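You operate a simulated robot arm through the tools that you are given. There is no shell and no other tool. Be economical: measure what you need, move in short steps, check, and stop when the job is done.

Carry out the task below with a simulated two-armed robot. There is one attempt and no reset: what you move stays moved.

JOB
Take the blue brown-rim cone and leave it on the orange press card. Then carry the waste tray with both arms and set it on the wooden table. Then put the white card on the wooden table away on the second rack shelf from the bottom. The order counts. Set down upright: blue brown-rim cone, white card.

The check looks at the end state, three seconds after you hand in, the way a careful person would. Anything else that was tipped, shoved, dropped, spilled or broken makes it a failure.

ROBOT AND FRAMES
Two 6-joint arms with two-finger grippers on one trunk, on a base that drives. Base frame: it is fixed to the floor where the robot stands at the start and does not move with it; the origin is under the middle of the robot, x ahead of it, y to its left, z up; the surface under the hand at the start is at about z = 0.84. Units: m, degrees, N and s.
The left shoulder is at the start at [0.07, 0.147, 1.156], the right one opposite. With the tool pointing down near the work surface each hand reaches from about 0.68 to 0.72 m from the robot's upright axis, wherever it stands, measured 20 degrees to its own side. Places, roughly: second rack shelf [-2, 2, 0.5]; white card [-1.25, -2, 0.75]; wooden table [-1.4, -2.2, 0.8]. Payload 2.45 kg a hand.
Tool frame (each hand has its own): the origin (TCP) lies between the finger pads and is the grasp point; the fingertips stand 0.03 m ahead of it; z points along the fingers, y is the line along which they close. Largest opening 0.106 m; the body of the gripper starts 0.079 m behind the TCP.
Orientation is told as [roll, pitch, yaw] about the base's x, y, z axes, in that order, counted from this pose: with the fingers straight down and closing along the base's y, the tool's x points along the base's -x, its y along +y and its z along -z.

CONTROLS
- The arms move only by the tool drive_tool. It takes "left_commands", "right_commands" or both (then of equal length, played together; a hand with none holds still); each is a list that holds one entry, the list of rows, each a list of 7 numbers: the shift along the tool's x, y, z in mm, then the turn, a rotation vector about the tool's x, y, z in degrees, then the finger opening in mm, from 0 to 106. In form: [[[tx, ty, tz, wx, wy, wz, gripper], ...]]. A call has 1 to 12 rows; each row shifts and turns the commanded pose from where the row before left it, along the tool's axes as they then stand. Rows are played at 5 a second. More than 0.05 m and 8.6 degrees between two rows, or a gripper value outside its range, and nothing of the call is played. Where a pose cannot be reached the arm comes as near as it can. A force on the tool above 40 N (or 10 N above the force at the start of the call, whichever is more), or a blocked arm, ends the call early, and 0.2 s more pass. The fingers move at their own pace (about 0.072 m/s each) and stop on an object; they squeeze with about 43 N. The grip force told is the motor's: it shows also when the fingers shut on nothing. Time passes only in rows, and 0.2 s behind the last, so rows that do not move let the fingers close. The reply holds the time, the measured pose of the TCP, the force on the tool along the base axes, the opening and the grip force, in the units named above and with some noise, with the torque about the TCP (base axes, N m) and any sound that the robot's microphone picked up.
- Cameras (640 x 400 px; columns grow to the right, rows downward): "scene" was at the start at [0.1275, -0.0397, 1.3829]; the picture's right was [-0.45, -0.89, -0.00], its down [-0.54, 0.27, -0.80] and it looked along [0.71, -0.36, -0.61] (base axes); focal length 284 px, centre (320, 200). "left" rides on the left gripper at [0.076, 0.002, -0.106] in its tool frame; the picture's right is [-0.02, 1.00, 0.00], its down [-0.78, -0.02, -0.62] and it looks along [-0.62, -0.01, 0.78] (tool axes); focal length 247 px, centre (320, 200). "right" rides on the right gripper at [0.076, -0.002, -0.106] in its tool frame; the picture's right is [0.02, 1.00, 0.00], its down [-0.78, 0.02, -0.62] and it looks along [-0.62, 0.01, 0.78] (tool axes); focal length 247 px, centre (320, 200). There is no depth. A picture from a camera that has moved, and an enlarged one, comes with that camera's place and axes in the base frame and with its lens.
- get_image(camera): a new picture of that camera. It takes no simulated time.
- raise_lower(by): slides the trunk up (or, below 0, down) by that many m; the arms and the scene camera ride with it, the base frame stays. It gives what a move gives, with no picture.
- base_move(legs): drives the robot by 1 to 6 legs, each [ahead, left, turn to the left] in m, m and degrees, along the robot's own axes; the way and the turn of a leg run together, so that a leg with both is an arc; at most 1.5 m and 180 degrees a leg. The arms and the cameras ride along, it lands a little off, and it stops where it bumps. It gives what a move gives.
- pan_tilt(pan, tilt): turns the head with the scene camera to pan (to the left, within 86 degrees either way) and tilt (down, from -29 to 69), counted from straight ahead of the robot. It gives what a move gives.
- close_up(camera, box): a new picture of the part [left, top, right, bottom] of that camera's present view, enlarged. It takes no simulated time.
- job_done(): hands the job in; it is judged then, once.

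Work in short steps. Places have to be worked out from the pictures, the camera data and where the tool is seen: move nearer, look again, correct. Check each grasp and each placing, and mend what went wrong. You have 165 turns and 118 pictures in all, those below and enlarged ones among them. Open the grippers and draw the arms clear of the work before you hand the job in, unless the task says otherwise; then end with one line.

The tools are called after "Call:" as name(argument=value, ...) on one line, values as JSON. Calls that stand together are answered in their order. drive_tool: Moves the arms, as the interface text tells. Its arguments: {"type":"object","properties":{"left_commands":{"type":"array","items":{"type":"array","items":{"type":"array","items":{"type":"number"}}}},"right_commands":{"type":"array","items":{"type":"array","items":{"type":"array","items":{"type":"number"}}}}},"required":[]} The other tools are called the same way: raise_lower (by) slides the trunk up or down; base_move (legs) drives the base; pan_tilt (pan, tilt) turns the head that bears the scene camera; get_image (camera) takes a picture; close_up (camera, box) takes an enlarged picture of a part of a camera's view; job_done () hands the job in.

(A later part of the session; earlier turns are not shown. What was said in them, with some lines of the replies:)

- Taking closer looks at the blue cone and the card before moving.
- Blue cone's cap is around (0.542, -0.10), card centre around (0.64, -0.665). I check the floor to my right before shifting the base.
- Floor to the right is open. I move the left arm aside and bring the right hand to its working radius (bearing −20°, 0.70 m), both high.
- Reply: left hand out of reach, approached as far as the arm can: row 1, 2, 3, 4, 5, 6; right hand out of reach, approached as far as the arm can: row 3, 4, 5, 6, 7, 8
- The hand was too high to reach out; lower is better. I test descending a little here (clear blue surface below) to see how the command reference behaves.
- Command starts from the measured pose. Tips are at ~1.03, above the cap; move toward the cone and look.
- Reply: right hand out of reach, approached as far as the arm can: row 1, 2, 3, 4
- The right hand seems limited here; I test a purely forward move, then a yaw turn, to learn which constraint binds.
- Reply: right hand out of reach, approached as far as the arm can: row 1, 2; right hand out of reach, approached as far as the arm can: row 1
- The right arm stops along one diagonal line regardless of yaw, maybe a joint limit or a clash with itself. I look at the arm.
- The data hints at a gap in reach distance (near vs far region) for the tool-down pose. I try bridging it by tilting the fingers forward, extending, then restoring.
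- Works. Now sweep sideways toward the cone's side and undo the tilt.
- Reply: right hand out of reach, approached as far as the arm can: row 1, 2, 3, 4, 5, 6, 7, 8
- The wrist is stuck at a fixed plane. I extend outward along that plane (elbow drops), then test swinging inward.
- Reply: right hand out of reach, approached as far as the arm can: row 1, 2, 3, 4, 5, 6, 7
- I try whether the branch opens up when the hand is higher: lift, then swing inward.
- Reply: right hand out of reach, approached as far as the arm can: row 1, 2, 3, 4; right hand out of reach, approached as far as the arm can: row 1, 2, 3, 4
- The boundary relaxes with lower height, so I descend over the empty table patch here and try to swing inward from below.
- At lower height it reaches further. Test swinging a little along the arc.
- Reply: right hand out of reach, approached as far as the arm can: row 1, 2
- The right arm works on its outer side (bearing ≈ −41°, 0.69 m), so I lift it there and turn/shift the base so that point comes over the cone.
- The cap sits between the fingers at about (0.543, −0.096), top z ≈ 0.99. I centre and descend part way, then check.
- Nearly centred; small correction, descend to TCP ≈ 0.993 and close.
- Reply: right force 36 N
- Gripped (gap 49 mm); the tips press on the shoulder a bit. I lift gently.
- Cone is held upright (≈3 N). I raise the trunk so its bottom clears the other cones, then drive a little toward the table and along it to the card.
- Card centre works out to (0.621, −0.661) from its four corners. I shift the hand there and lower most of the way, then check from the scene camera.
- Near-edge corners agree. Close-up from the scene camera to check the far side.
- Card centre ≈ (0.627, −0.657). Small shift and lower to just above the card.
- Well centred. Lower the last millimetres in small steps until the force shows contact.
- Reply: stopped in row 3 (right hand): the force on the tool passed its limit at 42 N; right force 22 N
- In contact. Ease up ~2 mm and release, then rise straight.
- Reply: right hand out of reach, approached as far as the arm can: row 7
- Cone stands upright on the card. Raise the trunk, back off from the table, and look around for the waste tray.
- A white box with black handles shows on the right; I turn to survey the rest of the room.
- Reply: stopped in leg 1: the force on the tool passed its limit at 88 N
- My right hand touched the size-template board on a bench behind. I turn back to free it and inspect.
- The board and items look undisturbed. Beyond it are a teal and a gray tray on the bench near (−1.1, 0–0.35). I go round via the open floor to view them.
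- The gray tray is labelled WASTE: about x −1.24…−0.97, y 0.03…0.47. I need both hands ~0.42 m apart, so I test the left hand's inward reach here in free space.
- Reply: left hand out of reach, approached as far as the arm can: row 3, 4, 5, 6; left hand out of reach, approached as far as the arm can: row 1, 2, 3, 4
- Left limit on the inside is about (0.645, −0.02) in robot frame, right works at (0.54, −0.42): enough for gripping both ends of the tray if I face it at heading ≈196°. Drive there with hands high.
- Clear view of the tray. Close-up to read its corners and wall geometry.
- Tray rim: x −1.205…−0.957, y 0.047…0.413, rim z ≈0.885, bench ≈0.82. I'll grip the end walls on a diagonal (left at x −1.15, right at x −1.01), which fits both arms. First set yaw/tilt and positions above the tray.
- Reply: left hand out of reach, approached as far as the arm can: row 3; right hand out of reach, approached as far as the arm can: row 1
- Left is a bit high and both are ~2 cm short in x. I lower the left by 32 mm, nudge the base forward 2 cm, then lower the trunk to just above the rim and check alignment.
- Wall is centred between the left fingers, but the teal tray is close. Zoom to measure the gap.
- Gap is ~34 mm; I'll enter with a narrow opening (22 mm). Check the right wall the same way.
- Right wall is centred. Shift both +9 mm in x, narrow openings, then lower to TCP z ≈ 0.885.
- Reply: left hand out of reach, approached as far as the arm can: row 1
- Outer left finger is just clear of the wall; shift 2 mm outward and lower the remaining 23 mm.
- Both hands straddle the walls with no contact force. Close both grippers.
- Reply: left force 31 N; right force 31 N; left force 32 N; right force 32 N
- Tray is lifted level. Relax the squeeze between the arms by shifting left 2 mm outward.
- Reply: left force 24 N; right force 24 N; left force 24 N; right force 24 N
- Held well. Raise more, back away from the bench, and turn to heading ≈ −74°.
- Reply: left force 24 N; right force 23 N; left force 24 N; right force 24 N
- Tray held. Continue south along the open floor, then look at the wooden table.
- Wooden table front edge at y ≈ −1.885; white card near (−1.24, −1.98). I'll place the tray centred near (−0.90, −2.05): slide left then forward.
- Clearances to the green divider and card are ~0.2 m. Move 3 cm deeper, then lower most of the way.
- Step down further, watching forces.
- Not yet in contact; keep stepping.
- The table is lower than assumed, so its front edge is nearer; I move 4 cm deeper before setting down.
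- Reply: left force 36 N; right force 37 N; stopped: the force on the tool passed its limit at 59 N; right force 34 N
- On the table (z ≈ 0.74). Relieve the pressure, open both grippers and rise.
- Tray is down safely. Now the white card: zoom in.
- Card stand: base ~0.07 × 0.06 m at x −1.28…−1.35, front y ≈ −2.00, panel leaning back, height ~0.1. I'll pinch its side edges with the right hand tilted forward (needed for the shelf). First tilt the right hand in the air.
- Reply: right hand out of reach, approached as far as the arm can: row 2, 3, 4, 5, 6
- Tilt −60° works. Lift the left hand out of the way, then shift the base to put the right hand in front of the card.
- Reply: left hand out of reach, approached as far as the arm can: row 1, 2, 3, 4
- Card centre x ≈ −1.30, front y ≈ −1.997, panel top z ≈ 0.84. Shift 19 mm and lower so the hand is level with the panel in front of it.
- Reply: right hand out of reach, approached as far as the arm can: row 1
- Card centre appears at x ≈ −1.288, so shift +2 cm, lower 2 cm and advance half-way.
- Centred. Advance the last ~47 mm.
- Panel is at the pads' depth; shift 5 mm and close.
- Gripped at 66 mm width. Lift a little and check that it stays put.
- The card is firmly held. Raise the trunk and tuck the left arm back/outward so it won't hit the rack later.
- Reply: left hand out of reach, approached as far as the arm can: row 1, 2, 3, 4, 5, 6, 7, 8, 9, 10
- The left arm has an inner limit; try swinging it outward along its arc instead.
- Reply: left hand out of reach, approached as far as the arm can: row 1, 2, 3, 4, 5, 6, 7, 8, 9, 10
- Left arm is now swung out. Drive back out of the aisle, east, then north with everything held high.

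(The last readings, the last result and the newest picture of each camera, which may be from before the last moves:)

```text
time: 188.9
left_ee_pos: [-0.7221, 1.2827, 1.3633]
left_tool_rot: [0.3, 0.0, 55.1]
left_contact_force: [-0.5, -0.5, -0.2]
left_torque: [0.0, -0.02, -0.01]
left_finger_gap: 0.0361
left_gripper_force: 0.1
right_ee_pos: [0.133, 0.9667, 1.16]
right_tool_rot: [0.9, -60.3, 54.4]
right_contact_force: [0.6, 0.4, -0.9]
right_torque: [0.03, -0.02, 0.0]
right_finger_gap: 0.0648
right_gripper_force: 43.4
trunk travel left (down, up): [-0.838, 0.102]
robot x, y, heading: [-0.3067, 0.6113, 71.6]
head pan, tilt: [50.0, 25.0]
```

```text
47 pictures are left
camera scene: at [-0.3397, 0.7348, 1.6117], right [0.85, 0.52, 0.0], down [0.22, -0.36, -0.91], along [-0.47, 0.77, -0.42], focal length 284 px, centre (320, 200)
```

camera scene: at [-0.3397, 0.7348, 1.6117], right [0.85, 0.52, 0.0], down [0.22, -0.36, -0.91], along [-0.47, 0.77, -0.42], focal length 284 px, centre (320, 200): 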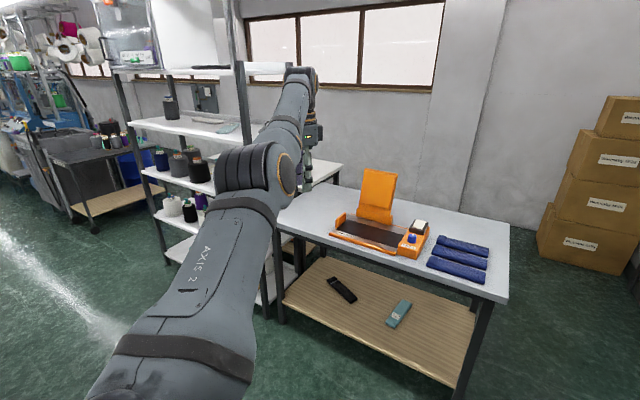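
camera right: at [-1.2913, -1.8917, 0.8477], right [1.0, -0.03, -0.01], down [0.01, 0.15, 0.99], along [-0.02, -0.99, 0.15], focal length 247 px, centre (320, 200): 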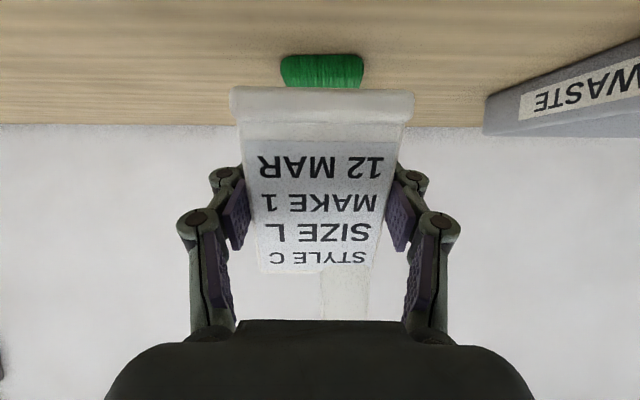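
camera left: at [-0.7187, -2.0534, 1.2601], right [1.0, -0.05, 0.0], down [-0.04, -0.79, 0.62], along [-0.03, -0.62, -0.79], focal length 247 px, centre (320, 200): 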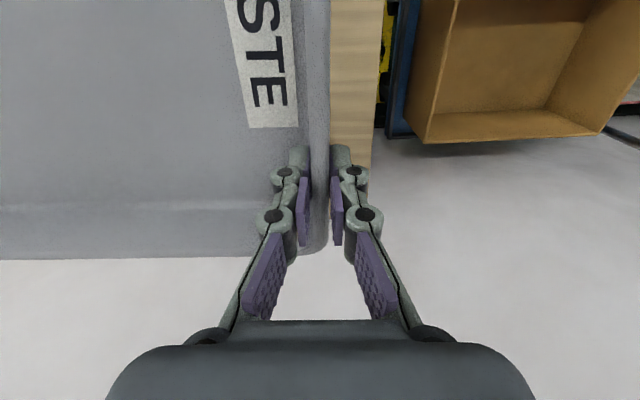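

Turn to heading ≈107° and move in front of the rack, staying back, to look at the shelves.

Call:
base_move(legs=[[0, 0, 35.4], [0.559, 0.666, 0]])

Call:
pan_tilt(pan=10, tilt=40)

Call:
get_image(camera="scene")

```text
time: 195.2
left_ee_pos: [-1.8311, 1.264, 1.3639]
left_tool_rot: [0.2, 0.0, 90.2]
left_contact_force: [0.7, -0.2, -0.7]
left_torque: [0.0, 0.01, 0.0]
left_finger_gap: 0.0359
left_gripper_force: 0.0
right_ee_pos: [-0.95, 1.4969, 1.1613]
right_tool_rot: [1.1, -60.2, 89.4]
right_contact_force: [0.0, 0.0, -0.1]
right_torque: [0.01, -0.01, 0.0]
right_finger_gap: 0.065
right_gripper_force: 42.6
trunk travel left (down, up): [-0.838, 0.102]
robot x, y, heading: [-1.1071, 0.9487, 106.7]
head pan, tilt: [50.0, 25.0]
```

```text
time: 196.3
left_ee_pos: [-1.832, 1.2637, 1.3638]
left_tool_rot: [0.3, 0.0, 90.2]
left_contact_force: [-0.4, 0.5, -0.6]
left_torque: [-0.03, -0.02, -0.03]
left_finger_gap: 0.0359
left_gripper_force: 0.0
right_ee_pos: [-0.9494, 1.4979, 1.1605]
right_tool_rot: [0.9, -60.2, 89.5]
right_contact_force: [0.2, 0.7, -0.7]
right_torque: [0.01, 0.04, 0.0]
right_finger_gap: 0.065
right_gripper_force: 42.7
trunk travel left (down, up): [-0.838, 0.102]
robot x, y, heading: [-1.1055, 0.9523, 106.6]
head pan, tilt: [10.0, 40.0]
```

```text
46 pictures are left
camera scene: at [-1.1581, 1.0756, 1.5884], right [0.89, 0.45, 0.0], down [0.29, -0.57, -0.77], along [-0.34, 0.68, -0.64], focal length 284 px, centre (320, 200)
```

scene: 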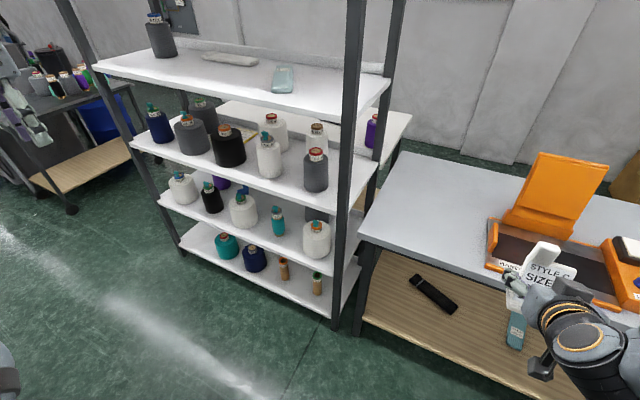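

The second shelf from the bottom holds white, black, white, teal, white cones. Lower the trunk to look into that shelf level.

Call:
raise_lower(by=-0.55)

Call:
pan_tilt(pan=20, tilt=25)

Call:
get_image(camera="scene")

```text
refused: -0.55 is not a number from -0.4 to 0.4
```

```text
time: 197.1
left_ee_pos: [-1.8326, 1.2646, 1.3635]
left_tool_rot: [0.2, 0.1, 90.2]
left_contact_force: [0.5, -0.8, 0.2]
left_torque: [0.02, 0.01, 0.04]
left_finger_gap: 0.0362
left_gripper_force: 0.0
right_ee_pos: [-0.9495, 1.4973, 1.1601]
right_tool_rot: [0.9, -60.2, 89.5]
right_contact_force: [-0.2, -0.1, -0.2]
right_torque: [0.03, -0.03, 0.03]
right_finger_gap: 0.0651
right_gripper_force: 43.0
trunk travel left (down, up): [-0.838, 0.102]
robot x, y, heading: [-1.1075, 0.9527, 106.4]
head pan, tilt: [20.0, 25.0]
```

```text
45 pictures are left
camera scene: at [-1.1748, 1.0737, 1.6116], right [0.8, 0.6, 0.0], down [0.25, -0.34, -0.91], along [-0.54, 0.73, -0.42], focal length 284 px, centre (320, 200)
```

scene: 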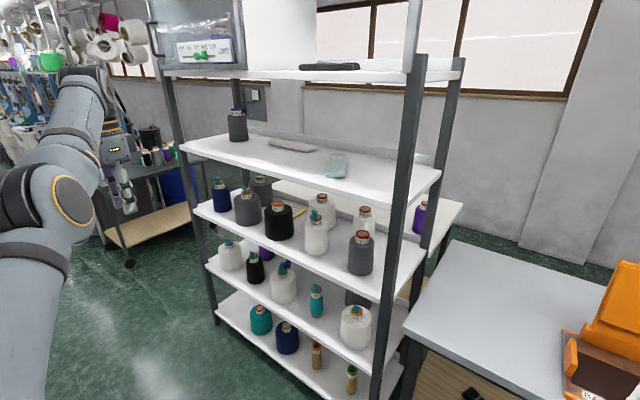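

Lower in two steps and look again.

Call:
raise_lower(by=-0.4)

Call:
raise_lower(by=-0.2)

Call:
get_image(camera="scene")

```text
time: 200.9
left_ee_pos: [-1.8332, 1.2636, 0.9637]
left_tool_rot: [0.3, 0.1, 90.2]
left_contact_force: [0.1, -0.3, 0.4]
left_torque: [-0.03, 0.0, 0.03]
left_finger_gap: 0.0361
left_gripper_force: 0.0
right_ee_pos: [-0.9513, 1.4987, 0.7609]
right_tool_rot: [1.0, -60.1, 89.6]
right_contact_force: [-0.1, -0.1, -0.2]
right_torque: [0.0, 0.01, -0.03]
right_finger_gap: 0.0651
right_gripper_force: 42.6
trunk travel left (down, up): [-0.438, 0.502]
robot x, y, heading: [-1.1084, 0.9505, 106.9]
head pan, tilt: [20.0, 25.0]
```

```text
time: 203.1
left_ee_pos: [-1.8318, 1.2631, 0.7635]
left_tool_rot: [0.3, 0.0, 90.2]
left_contact_force: [-0.3, 0.6, 0.1]
left_torque: [-0.03, -0.03, 0.05]
left_finger_gap: 0.0358
left_gripper_force: 0.0
right_ee_pos: [-0.9506, 1.4972, 0.5614]
right_tool_rot: [0.9, -60.2, 89.6]
right_contact_force: [1.3, 0.4, -0.2]
right_torque: [0.02, -0.03, 0.01]
right_finger_gap: 0.0647
right_gripper_force: 43.4
trunk travel left (down, up): [-0.238, 0.702]
robot x, y, heading: [-1.1031, 0.9504, 106.7]
head pan, tilt: [20.0, 25.0]
```

```text
44 pictures are left
camera scene: at [-1.1749, 1.0735, 1.0118], right [0.8, 0.6, 0.0], down [0.25, -0.34, -0.91], along [-0.54, 0.73, -0.42], focal length 284 px, centre (320, 200)
```

scene: 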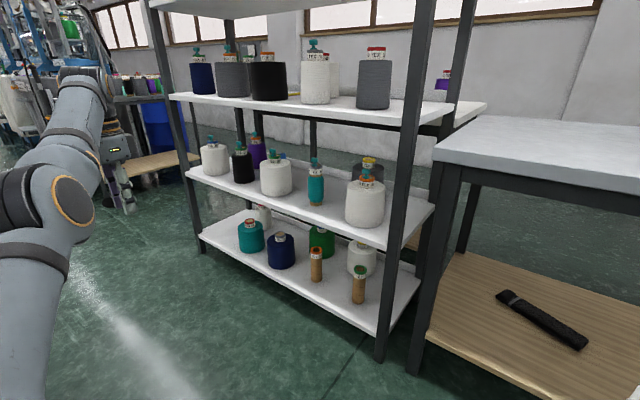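

Shelf 2 top is ≈0.52 with front edge y ≈1.80; there's a ~14 cm gap between the teal and the right white cone near x ≈ −1.69. To keep my right elbow off the rack I'll turn the robot right ~16° and yaw the hand left 16°. Yaw the hand first.

Call:
drive_tool(right_commands=[[[0, 0, 0, -6.9, 0, -4, 55], [0, 0, 0, -6.9, 0, -4, 55]]])

Call:
base_move(legs=[[0, 0, -16]])

Call:
get_image(camera="right")

```text
time: 203.7
left_ee_pos: [-1.8336, 1.2641, 0.7611]
left_tool_rot: [0.1, 0.0, 90.2]
left_contact_force: [-0.3, 0.7, -0.2]
left_torque: [0.01, -0.03, -0.02]
left_finger_gap: 0.0358
left_gripper_force: 0.3
right_ee_pos: [-0.9879, 1.4895, 0.5548]
right_tool_rot: [-0.3, -60.6, 104.2]
right_contact_force: [-0.8, 0.5, -1.6]
right_torque: [0.03, -0.04, -0.03]
right_finger_gap: 0.0649
right_gripper_force: 42.7
right hand out of reach, approached as far as the arm can: row 1, 2
trunk travel left (down, up): [-0.238, 0.702]
robot x, y, heading: [-1.1077, 0.953, 106.6]
head pan, tilt: [20.0, 25.0]
```

```text
time: 205.0
left_ee_pos: [-1.7192, 1.4487, 0.7636]
left_tool_rot: [0.4, -0.1, 74.4]
left_contact_force: [-0.8, 0.2, 0.1]
left_torque: [0.03, 0.01, -0.02]
left_finger_gap: 0.0362
left_gripper_force: 0.0
right_ee_pos: [-0.8442, 1.4382, 0.5542]
right_tool_rot: [0.1, -60.6, 88.1]
right_contact_force: [0.1, -0.8, -1.0]
right_torque: [0.03, -0.02, 0.05]
right_finger_gap: 0.0645
right_gripper_force: 42.9
trunk travel left (down, up): [-0.238, 0.702]
robot x, y, heading: [-1.101, 0.9528, 90.7]
head pan, tilt: [20.0, 25.0]
```

```text
43 pictures are left
camera right: at [-0.847, 1.3073, 0.5403], right [-1.0, 0.02, -0.02], down [-0.02, -0.16, 0.99], along [0.02, 0.99, 0.16], focal length 247 px, centre (320, 200)
```

right: 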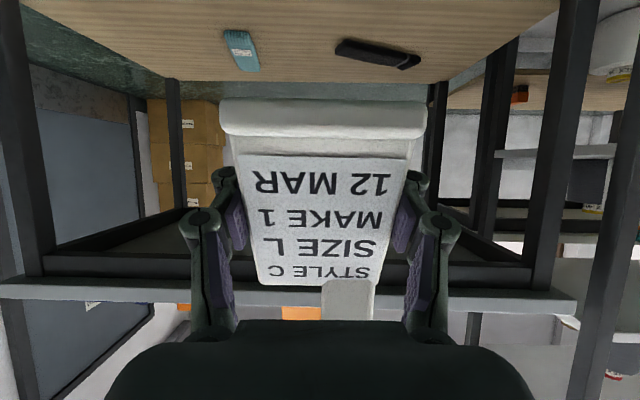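

Good card orientation. But the left hand is now as far forward as the right; pull it back.

Call:
drive_tool(left_commands=[[[42, -3, 0, 0, 0, 0, 36], [42, -3, 0, 0, 0, 0, 36], [42, -3, 0, 0, 0, 0, 36], [42, -3, 0, 0, 0, 0, 36], [42, -3, 0, 0, 0, 0, 36], [42, -3, 0, 0, 0, 0, 36]]])

Call:
pan_tilt(pan=60, tilt=30)

Call:
get_image(camera="scene")

```text
time: 206.4
left_ee_pos: [-1.8415, 1.2554, 0.7982]
left_tool_rot: [0.2, 0.0, 74.5]
left_contact_force: [0.2, -0.7, -0.3]
left_torque: [-0.01, 0.0, -0.03]
left_finger_gap: 0.0363
left_gripper_force: 0.0
left hand out of reach, approached as far as the arm can: row 1, 2, 3, 4, 5, 6
right_ee_pos: [-0.8457, 1.4382, 0.5542]
right_tool_rot: [0.0, -60.7, 88.0]
right_contact_force: [0.0, 0.6, -1.0]
right_torque: [0.01, 0.0, 0.03]
right_finger_gap: 0.0646
right_gripper_force: 42.9
trunk travel left (down, up): [-0.238, 0.702]
robot x, y, heading: [-1.106, 0.9529, 90.6]
head pan, tilt: [20.0, 25.0]
```

```text
time: 207.4
left_ee_pos: [-1.8429, 1.2551, 0.7974]
left_tool_rot: [0.2, -0.1, 74.5]
left_contact_force: [-0.6, 0.2, 0.6]
left_torque: [-0.02, 0.02, 0.03]
left_finger_gap: 0.0359
left_gripper_force: 0.1
right_ee_pos: [-0.8446, 1.4385, 0.5537]
right_tool_rot: [0.1, -60.6, 88.1]
right_contact_force: [0.3, 0.4, -1.1]
right_torque: [-0.02, 0.01, 0.03]
right_finger_gap: 0.0647
right_gripper_force: 42.7
trunk travel left (down, up): [-0.238, 0.702]
robot x, y, heading: [-1.1055, 0.9502, 90.7]
head pan, tilt: [60.0, 30.0]
```

```text
42 pictures are left
camera scene: at [-1.1853, 1.0458, 1.0038], right [0.49, 0.87, 0.0], down [0.44, -0.24, -0.87], along [-0.76, 0.42, -0.5], focal length 284 px, centre (320, 200)
```

scene: 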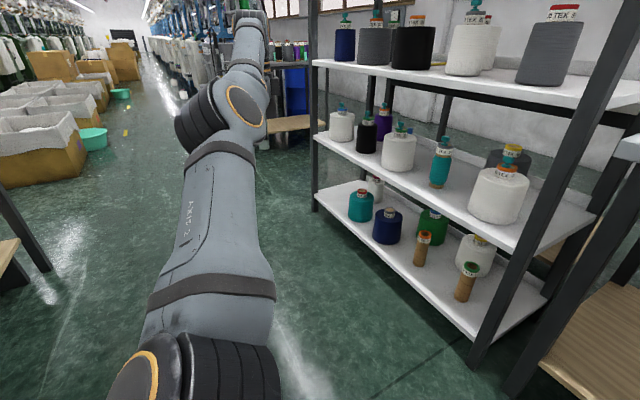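

Left is now well behind the right hand. Slide along in front of the rack, keeping ~25 cm off, and look with the head.

Call:
base_move(legs=[[0.16, 0.833, 0]])

Call:
pan_tilt(pan=-15, tilt=35)

Call:
get_image(camera="scene")

Call:
get_image(camera="right")

```text
time: 212.0
left_ee_pos: [-2.6771, 1.4146, 0.7978]
left_tool_rot: [0.2, -0.1, 73.9]
left_contact_force: [0.4, -0.1, -0.2]
left_torque: [0.03, -0.02, -0.02]
left_finger_gap: 0.0363
left_gripper_force: 0.1
right_ee_pos: [-1.6791, 1.5907, 0.5547]
right_tool_rot: [0.1, -60.5, 87.6]
right_contact_force: [1.0, -0.7, -0.7]
right_torque: [0.0, 0.0, 0.0]
right_finger_gap: 0.0647
right_gripper_force: 43.3
trunk travel left (down, up): [-0.238, 0.702]
robot x, y, heading: [-1.9455, 1.1066, 90.6]
head pan, tilt: [60.0, 30.0]
```

```text
time: 213.4
left_ee_pos: [-2.676, 1.4156, 0.7979]
left_tool_rot: [0.2, 0.0, 74.1]
left_contact_force: [0.4, 0.0, 0.0]
left_torque: [0.0, -0.01, 0.01]
left_finger_gap: 0.036
left_gripper_force: 0.0
right_ee_pos: [-1.6779, 1.5906, 0.5526]
right_tool_rot: [0.1, -60.6, 87.6]
right_contact_force: [0.0, -0.9, -1.4]
right_torque: [0.01, -0.05, 0.0]
right_finger_gap: 0.065
right_gripper_force: 43.7
trunk travel left (down, up): [-0.238, 0.702]
robot x, y, heading: [-1.9432, 1.1056, 90.1]
head pan, tilt: [-15.0, 35.0]
```

```text
41 pictures are left
camera scene: at [-1.9209, 1.2413, 0.9959], right [0.97, -0.25, 0.0], down [-0.14, -0.56, -0.82], along [0.21, 0.79, -0.57], focal length 284 px, centre (320, 200)
```

scene: 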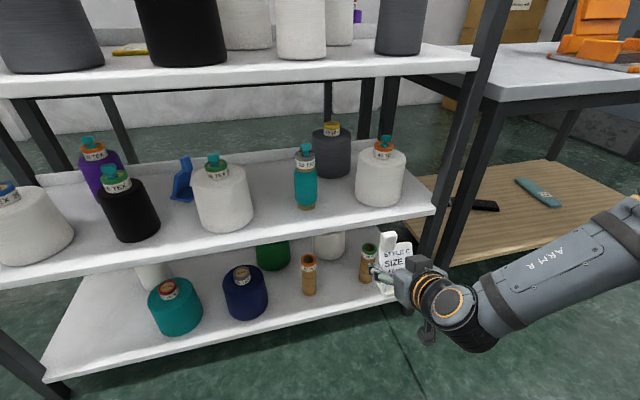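

```text
40 pictures are left
camera right: at [-1.6816, 1.4597, 0.5404], right [-1.0, 0.03, -0.02], down [-0.02, -0.16, 0.99], along [0.03, 0.99, 0.16], focal length 247 px, centre (320, 200)
```

right: 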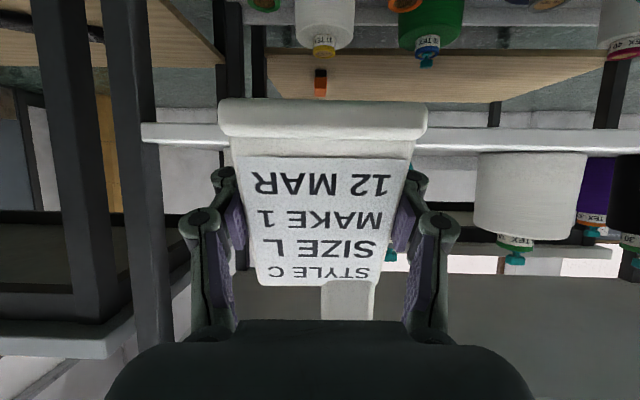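

Gap between teal (right edge ≈ −1.76) and white (left ≈ −1.63) fits the card at x ≈ −1.697. Raise 6 cm for clearance and advance part-way.

Call:
raise_lower(by=0.065)

Call:
base_move(legs=[[0.13, 0.019, 0]])

Call:
get_image(camera="scene")

Call:
get_image(camera="right")

```text
time: 214.5
left_ee_pos: [-2.6768, 1.4156, 0.8621]
left_tool_rot: [0.1, 0.0, 74.0]
left_contact_force: [-0.7, 0.5, 0.2]
left_torque: [0.0, 0.02, -0.01]
left_finger_gap: 0.0361
left_gripper_force: 0.1
right_ee_pos: [-1.6783, 1.5901, 0.6198]
right_tool_rot: [0.1, -60.6, 87.6]
right_contact_force: [0.2, 0.1, -1.3]
right_torque: [-0.01, 0.02, -0.04]
right_finger_gap: 0.0647
right_gripper_force: 43.2
trunk travel left (down, up): [-0.303, 0.637]
robot x, y, heading: [-1.9434, 1.1042, 90.5]
head pan, tilt: [-15.0, 35.0]
```

```text
time: 215.8
left_ee_pos: [-2.6962, 1.5457, 0.8617]
left_tool_rot: [0.1, 0.0, 73.9]
left_contact_force: [-0.1, 0.6, 0.1]
left_torque: [-0.07, 0.0, 0.01]
left_finger_gap: 0.0361
left_gripper_force: 0.0
right_ee_pos: [-1.6963, 1.7177, 0.6189]
right_tool_rot: [0.0, -60.7, 87.5]
right_contact_force: [0.5, -0.3, -1.1]
right_torque: [-0.01, 0.02, -0.02]
right_finger_gap: 0.0647
right_gripper_force: 42.6
trunk travel left (down, up): [-0.303, 0.637]
robot x, y, heading: [-1.9594, 1.2339, 90.5]
head pan, tilt: [-15.0, 35.0]
```

```text
39 pictures are left
camera scene: at [-1.9404, 1.3699, 1.0608], right [0.97, -0.25, 0.0], down [-0.15, -0.56, -0.82], along [0.21, 0.79, -0.57], focal length 284 px, centre (320, 200)
```

scene: 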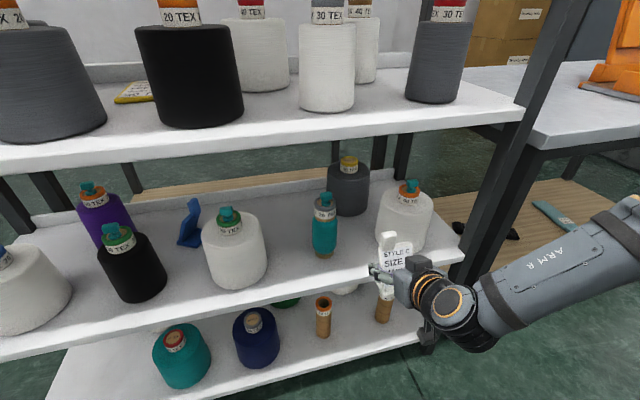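

```text
38 pictures are left
camera right: at [-1.7005, 1.5873, 0.605], right [-1.0, 0.03, -0.02], down [-0.02, -0.16, 0.99], along [0.03, 0.99, 0.16], focal length 247 px, centre (320, 200)
```

right: 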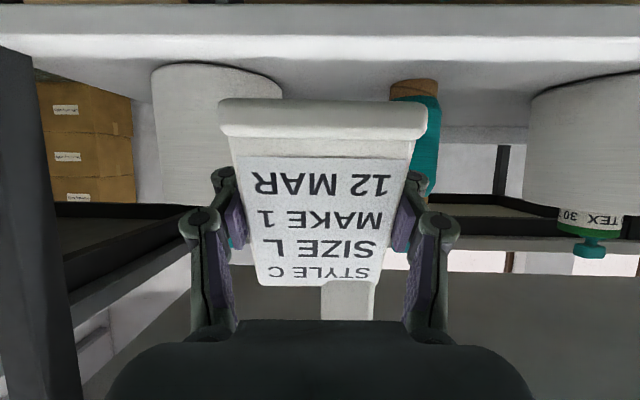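

Geometry confirms; gap centre ≈ −1.705. Advance 10 cm and check, then the rest.

Call:
base_move(legs=[[0.1, 0.008, 0]])

Call:
get_image(camera="scene")

Call:
get_image(camera="right")

```text
time: 216.9
left_ee_pos: [-2.7047, 1.6436, 0.8615]
left_tool_rot: [0.1, 0.2, 73.9]
left_contact_force: [-0.5, 0.7, -0.5]
left_torque: [-0.03, 0.01, 0.0]
left_finger_gap: 0.0359
left_gripper_force: 0.0
right_ee_pos: [-1.7063, 1.8162, 0.6191]
right_tool_rot: [0.1, -60.6, 87.5]
right_contact_force: [0.9, 1.0, -1.0]
right_torque: [0.01, -0.02, 0.01]
right_finger_gap: 0.0648
right_gripper_force: 42.8
trunk travel left (down, up): [-0.303, 0.637]
robot x, y, heading: [-1.9709, 1.3302, 90.5]
head pan, tilt: [-15.0, 35.0]
```

```text
37 pictures are left
camera scene: at [-1.949, 1.4695, 1.0608], right [0.97, -0.25, 0.0], down [-0.15, -0.56, -0.82], along [0.21, 0.79, -0.57], focal length 284 px, centre (320, 200)
```

scene: 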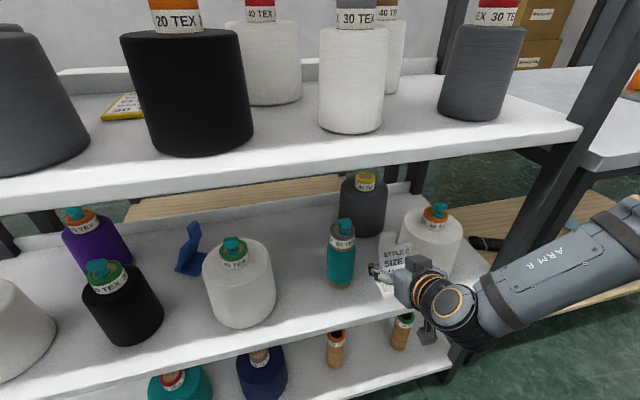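

```text
36 pictures are left
camera right: at [-1.7094, 1.687, 0.605], right [-1.0, 0.03, -0.02], down [-0.02, -0.16, 0.99], along [0.03, 0.99, 0.16], focal length 247 px, centre (320, 200)
```

right: 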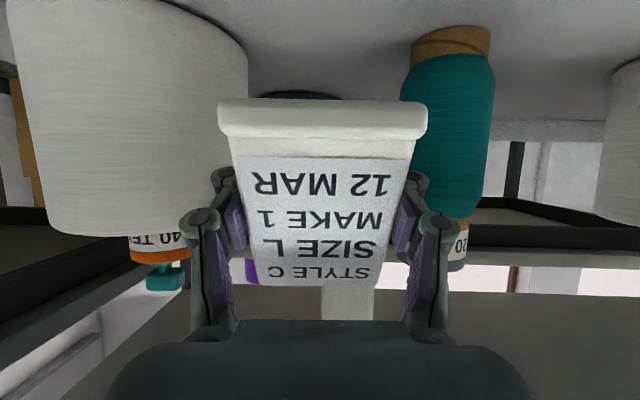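

Clear on both sides. Advance 34 mm more, then lower in steps.

Call:
base_move(legs=[[0.034, 0.007, 0]])

Call:
raise_lower(by=-0.025)

Call:
get_image(camera="right")

Call:
close_up(camera="scene", box=[290, 160, 482, 360])

```text
time: 217.8
left_ee_pos: [-2.7116, 1.6781, 0.8613]
left_tool_rot: [0.2, 0.1, 73.9]
left_contact_force: [0.7, 0.7, -1.4]
left_torque: [-0.05, 0.03, 0.02]
left_finger_gap: 0.036
left_gripper_force: 0.2
right_ee_pos: [-1.7128, 1.8521, 0.6181]
right_tool_rot: [0.0, -60.6, 87.4]
right_contact_force: [-0.6, -0.3, -0.4]
right_torque: [0.03, -0.02, 0.0]
right_finger_gap: 0.0649
right_gripper_force: 42.8
trunk travel left (down, up): [-0.303, 0.637]
robot x, y, heading: [-1.977, 1.3707, 90.3]
head pan, tilt: [-15.0, 35.0]
```

```text
time: 218.5
left_ee_pos: [-2.7116, 1.676, 0.8379]
left_tool_rot: [0.2, -0.1, 73.9]
left_contact_force: [-0.4, 0.4, -1.2]
left_torque: [0.02, 0.01, -0.01]
left_finger_gap: 0.036
left_gripper_force: 0.1
right_ee_pos: [-1.7132, 1.8504, 0.5944]
right_tool_rot: [0.1, -60.6, 87.4]
right_contact_force: [0.7, 1.1, -0.2]
right_torque: [0.02, 0.01, -0.01]
right_finger_gap: 0.0649
right_gripper_force: 42.9
trunk travel left (down, up): [-0.278, 0.662]
robot x, y, heading: [-1.9779, 1.3674, 90.1]
head pan, tilt: [-15.0, 35.0]
```

```text
35 pictures are left
camera right: at [-1.7162, 1.7202, 0.5804], right [-1.0, 0.03, -0.02], down [-0.02, -0.16, 0.99], along [0.03, 0.99, 0.16], focal length 247 px, centre (320, 200)
```

right: 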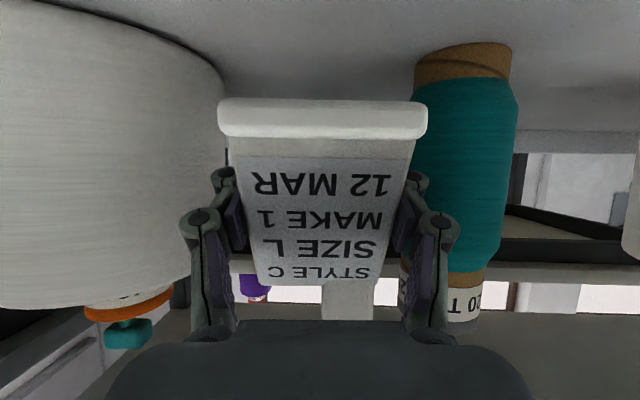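

```text
2.00 times, centred on (386, 260) of scene
camera zoom: at [-1.9557, 1.5021, 1.0359], right [0.97, -0.25, 0.0], down [-0.15, -0.55, -0.82], along [0.21, 0.79, -0.57], focal length 568 px, centre (188, 80)
```

zoom: 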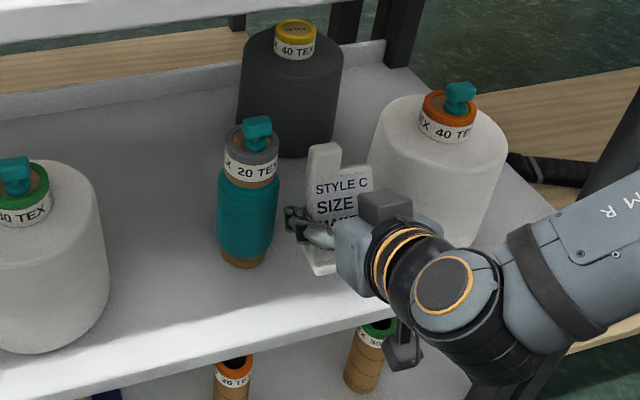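

Card is over the shelf, clear of neighbours. Lower in small steps to contact.

Call:
raise_lower(by=-0.008)

Call:
raise_lower(by=-0.006)

Call:
raise_lower(by=-0.005)

```text
time: 219.0
left_ee_pos: [-2.7105, 1.6774, 0.83]
left_tool_rot: [0.3, 0.0, 73.9]
left_contact_force: [-1.0, 0.5, 0.4]
left_torque: [-0.01, 0.0, 0.03]
left_finger_gap: 0.0359
left_gripper_force: 0.0
right_ee_pos: [-1.713, 1.8498, 0.5863]
right_tool_rot: [0.1, -60.6, 87.5]
right_contact_force: [-0.6, 0.2, -0.2]
right_torque: [-0.02, 0.05, -0.02]
right_finger_gap: 0.0649
right_gripper_force: 43.4
trunk travel left (down, up): [-0.27, 0.67]
robot x, y, heading: [-1.9729, 1.3651, 90.5]
head pan, tilt: [-15.0, 35.0]
```

```text
time: 219.6
left_ee_pos: [-2.7115, 1.6764, 0.8235]
left_tool_rot: [0.2, 0.0, 74.1]
left_contact_force: [-0.7, 0.2, 0.8]
left_torque: [0.03, 0.02, 0.0]
left_finger_gap: 0.0361
left_gripper_force: 0.1
right_ee_pos: [-1.7123, 1.8506, 0.5799]
right_tool_rot: [0.1, -60.6, 87.5]
right_contact_force: [0.5, 0.3, -0.6]
right_torque: [-0.01, 0.01, 0.04]
right_finger_gap: 0.0647
right_gripper_force: 42.5
trunk travel left (down, up): [-0.264, 0.676]
robot x, y, heading: [-1.9732, 1.3702, 90.2]
head pan, tilt: [-15.0, 35.0]
```

```text
time: 220.1
left_ee_pos: [-2.7126, 1.6767, 0.8178]
left_tool_rot: [0.2, 0.0, 73.9]
left_contact_force: [-0.2, -0.5, -0.5]
left_torque: [0.02, -0.03, -0.01]
left_finger_gap: 0.036
left_gripper_force: 0.1
right_ee_pos: [-1.7132, 1.851, 0.5751]
right_tool_rot: [-0.1, -60.7, 87.6]
right_contact_force: [0.3, 0.4, -0.8]
right_torque: [-0.01, 0.02, -0.03]
right_finger_gap: 0.0648
right_gripper_force: 43.2
trunk travel left (down, up): [-0.259, 0.681]
robot x, y, heading: [-1.9753, 1.3675, 90.5]
head pan, tilt: [-15.0, 35.0]
```

Call:
raise_lower(by=-0.005)

Call:
raise_lower(by=-0.004)

Call:
close_up(camera="scene", box=[370, 220, 434, 320])

```text
time: 220.7
left_ee_pos: [-2.7116, 1.6778, 0.8144]
left_tool_rot: [0.3, 0.1, 73.8]
left_contact_force: [0.0, -0.1, -0.6]
left_torque: [-0.02, 0.04, -0.01]
left_finger_gap: 0.036
left_gripper_force: 0.1
right_ee_pos: [-1.7117, 1.8509, 0.5714]
right_tool_rot: [0.1, -60.6, 87.5]
right_contact_force: [-1.4, -0.7, -0.7]
right_torque: [0.03, 0.01, 0.02]
right_finger_gap: 0.065
right_gripper_force: 43.0
trunk travel left (down, up): [-0.254, 0.686]
robot x, y, heading: [-1.9791, 1.3689, 90.3]
head pan, tilt: [-15.0, 35.0]
```

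```text
time: 221.2
left_ee_pos: [-2.7101, 1.6776, 0.8099]
left_tool_rot: [0.2, 0.0, 73.9]
left_contact_force: [0.2, 0.5, 0.2]
left_torque: [0.03, 0.03, 0.0]
left_finger_gap: 0.036
left_gripper_force: 0.0
right_ee_pos: [-1.713, 1.851, 0.5664]
right_tool_rot: [0.1, -60.7, 87.6]
right_contact_force: [-0.3, -0.2, 0.2]
right_torque: [0.02, 0.0, 0.0]
right_finger_gap: 0.0645
right_gripper_force: 42.8
trunk travel left (down, up): [-0.25, 0.69]
robot x, y, heading: [-1.979, 1.3653, 90.3]
head pan, tilt: [-15.0, 35.0]
```

```text
4.00 times, centred on (402, 270) of scene
camera zoom: at [-1.9558, 1.5022, 1.0079], right [0.97, -0.25, 0.0], down [-0.15, -0.55, -0.82], along [0.21, 0.79, -0.57], focal length 1136 px, centre (-8, -80)
```

zoom: 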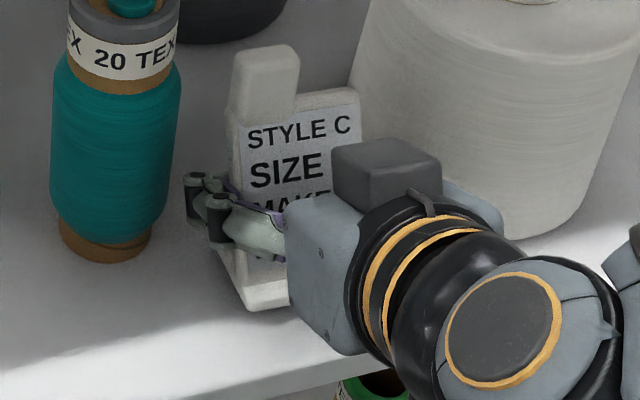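

Call:
raise_lower(by=-0.004)

Call:
raise_lower(by=-0.004)

Call:
raise_lower(by=-0.004)

```text
time: 221.7
left_ee_pos: [-2.7125, 1.6766, 0.8057]
left_tool_rot: [0.1, 0.0, 73.8]
left_contact_force: [-0.3, 0.5, -1.0]
left_torque: [0.0, -0.01, 0.01]
left_finger_gap: 0.0357
left_gripper_force: 0.1
right_ee_pos: [-1.7127, 1.8508, 0.5617]
right_tool_rot: [0.0, -60.5, 87.4]
right_contact_force: [-0.2, 0.1, -0.7]
right_torque: [0.0, -0.01, 0.04]
right_finger_gap: 0.0646
right_gripper_force: 43.0
trunk travel left (down, up): [-0.246, 0.694]
robot x, y, heading: [-1.9809, 1.3687, 90.4]
head pan, tilt: [-15.0, 35.0]
```

```text
time: 222.3
left_ee_pos: [-2.712, 1.6765, 0.8012]
left_tool_rot: [0.2, 0.0, 73.9]
left_contact_force: [-0.3, 0.3, -0.5]
left_torque: [-0.02, 0.0, 0.02]
left_finger_gap: 0.0357
left_gripper_force: 0.0
right_ee_pos: [-1.7122, 1.8518, 0.5579]
right_tool_rot: [0.0, -60.6, 87.5]
right_contact_force: [0.3, 0.4, -0.4]
right_torque: [-0.02, 0.02, 0.02]
right_finger_gap: 0.0646
right_gripper_force: 42.6
trunk travel left (down, up): [-0.242, 0.698]
robot x, y, heading: [-1.9779, 1.3683, 90.1]
head pan, tilt: [-15.0, 35.0]
```

```text
time: 222.8
left_ee_pos: [-2.7115, 1.6764, 0.7983]
left_tool_rot: [0.3, -0.1, 73.9]
left_contact_force: [0.5, 0.0, 0.6]
left_torque: [-0.01, 0.0, -0.03]
left_finger_gap: 0.036
left_gripper_force: 0.0
right_ee_pos: [-1.7115, 1.8515, 0.5567]
right_tool_rot: [-0.1, -61.0, 87.6]
right_contact_force: [0.7, 1.1, 14.3]
right_torque: [0.24, 0.05, -0.01]
right_finger_gap: 0.0648
right_gripper_force: 43.3
trunk travel left (down, up): [-0.238, 0.702]
robot x, y, heading: [-1.9788, 1.3665, 90.1]
head pan, tilt: [-15.0, 35.0]
```

Contact. Ease 2 mm, open moderately, and check.

Call:
raise_lower(by=0.002)

Call:
drive_tool(right_commands=[[[0, 0, 0, 0, 0, 0, 70], [0, 0, 0, 0, 0, 0, 76], [0, 0, 0, 0, 0, 0, 82], [0, 0, 0, 0, 0, 0, 82]]])

Call:
get_image(camera="right")

Call:
close_up(camera="scene", box=[338, 200, 466, 300])

```text
time: 223.3
left_ee_pos: [-2.7115, 1.6757, 0.7979]
left_tool_rot: [0.3, 0.0, 73.9]
left_contact_force: [-0.5, -0.2, 0.2]
left_torque: [-0.01, 0.01, -0.02]
left_finger_gap: 0.0358
left_gripper_force: 0.0
right_ee_pos: [-1.7123, 1.8511, 0.556]
right_tool_rot: [0.0, -60.7, 87.6]
right_contact_force: [0.9, 2.8, 7.2]
right_torque: [0.25, -0.07, 0.01]
right_finger_gap: 0.0648
right_gripper_force: 43.6
trunk travel left (down, up): [-0.24, 0.7]
robot x, y, heading: [-1.9775, 1.3682, 90.3]
head pan, tilt: [-15.0, 35.0]
```

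```text
time: 224.3
left_ee_pos: [-2.7114, 1.6772, 0.8005]
left_tool_rot: [0.2, 0.0, 73.9]
left_contact_force: [-0.6, 0.5, 1.2]
left_torque: [-0.01, -0.03, 0.0]
left_finger_gap: 0.0359
left_gripper_force: 0.1
right_ee_pos: [-1.7118, 1.8517, 0.5568]
right_tool_rot: [0.1, -60.6, 87.4]
right_contact_force: [0.5, 0.2, -0.5]
right_torque: [0.0, 0.03, -0.01]
right_finger_gap: 0.0837
right_gripper_force: 0.6
trunk travel left (down, up): [-0.24, 0.7]
robot x, y, heading: [-1.9804, 1.3674, 90.5]
head pan, tilt: [-15.0, 35.0]
```

```text
32 pictures are left
camera right: at [-1.7163, 1.7203, 0.5424], right [-1.0, 0.03, -0.02], down [-0.02, -0.16, 0.99], along [0.03, 0.99, 0.16], focal length 247 px, centre (320, 200)
```

right: 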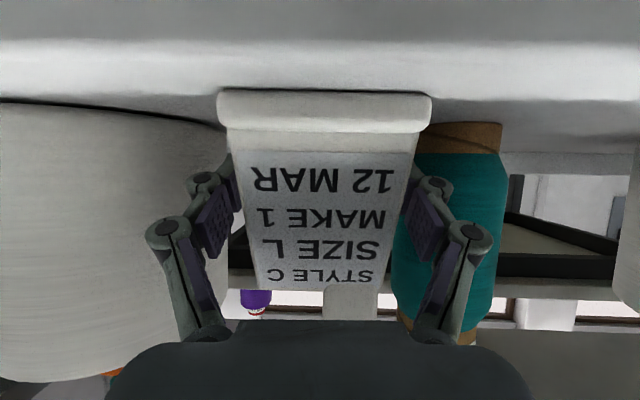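

```text
4.00 times, centred on (402, 250) of scene
camera zoom: at [-1.9559, 1.5023, 0.998], right [0.97, -0.25, 0.0], down [-0.15, -0.55, -0.82], along [0.21, 0.79, -0.57], focal length 1136 px, centre (-8, 0)
```

zoom: 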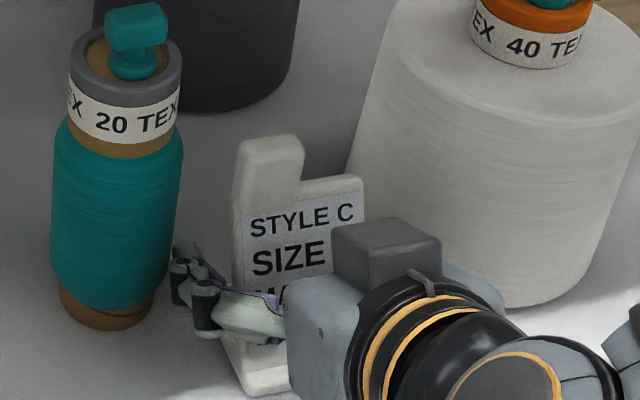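

Released and standing. Back straight out.

Call:
base_move(legs=[[-0.05, 0, 0], [-0.22, 0, 0]])

Call:
pan_tilt(pan=-20, tilt=30)

Call:
get_image(camera="scene")

Call:
get_image(camera="right")

```text
time: 226.5
left_ee_pos: [-2.7108, 1.4026, 0.7993]
left_tool_rot: [0.2, 0.0, 73.8]
left_contact_force: [-0.4, -0.3, -0.9]
left_torque: [0.0, 0.01, -0.01]
left_finger_gap: 0.0361
left_gripper_force: 0.0
right_ee_pos: [-1.7101, 1.5746, 0.5573]
right_tool_rot: [0.0, -60.7, 87.4]
right_contact_force: [0.3, -0.1, 0.7]
right_torque: [0.02, 0.0, 0.04]
right_finger_gap: 0.0821
right_gripper_force: 0.0
trunk travel left (down, up): [-0.24, 0.7]
robot x, y, heading: [-1.9766, 1.0921, 90.5]
head pan, tilt: [-15.0, 35.0]
```

```text
time: 227.2
left_ee_pos: [-2.7099, 1.4022, 0.799]
left_tool_rot: [0.2, 0.1, 73.8]
left_contact_force: [-0.5, 0.0, 0.2]
left_torque: [0.03, -0.03, 0.05]
left_finger_gap: 0.0362
left_gripper_force: 0.0
right_ee_pos: [-1.7104, 1.5755, 0.5558]
right_tool_rot: [0.1, -60.6, 87.4]
right_contact_force: [-0.3, 0.7, 0.2]
right_torque: [0.01, -0.01, 0.02]
right_finger_gap: 0.0819
right_gripper_force: 0.0
trunk travel left (down, up): [-0.24, 0.7]
robot x, y, heading: [-1.9761, 1.0911, 90.2]
head pan, tilt: [-20.0, 30.0]
```

```text
30 pictures are left
camera scene: at [-1.9465, 1.227, 1.0057], right [0.94, -0.34, 0.0], down [-0.17, -0.47, -0.87], along [0.29, 0.81, -0.5], focal length 284 px, centre (320, 200)
```

scene: 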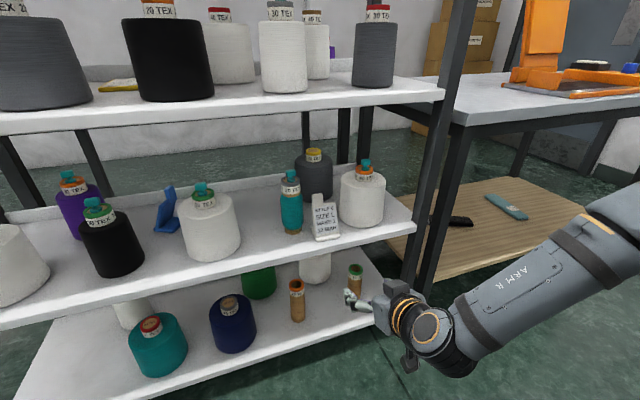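

```text
29 pictures are left
camera right: at [-1.7148, 1.4449, 0.5425], right [-1.0, 0.03, -0.02], down [-0.02, -0.16, 0.99], along [0.03, 0.99, 0.16], focal length 247 px, centre (320, 200)
```

right: 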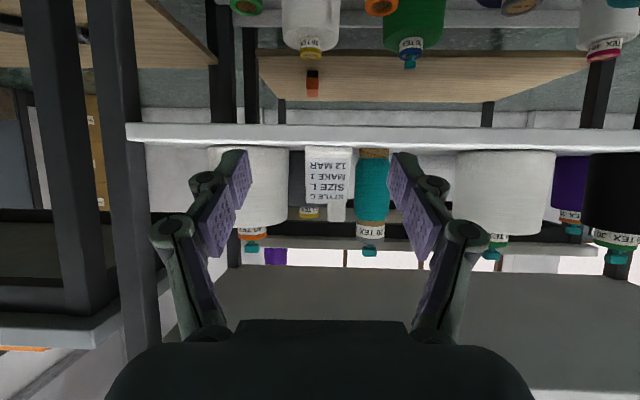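

The card stands upright on the second shelf, with its neighbours undisturbed. The blue cone is on the orange press card and the waste tray is on the wooden table. Both arms are clear, so I'm handing in.

Call:
job_done()

```text
The job is handed in.
```

All three moves are done, in the order you gave: the blue brown-rim cone stands on the orange press card, the waste tray is on the wooden table, and the white card stands upright on the second shelf from the bottom. While looking for the tray I bumped the size-template board once (88 N); pictures afterwards showed nothing out of place, but I had no earlier picture to compare.
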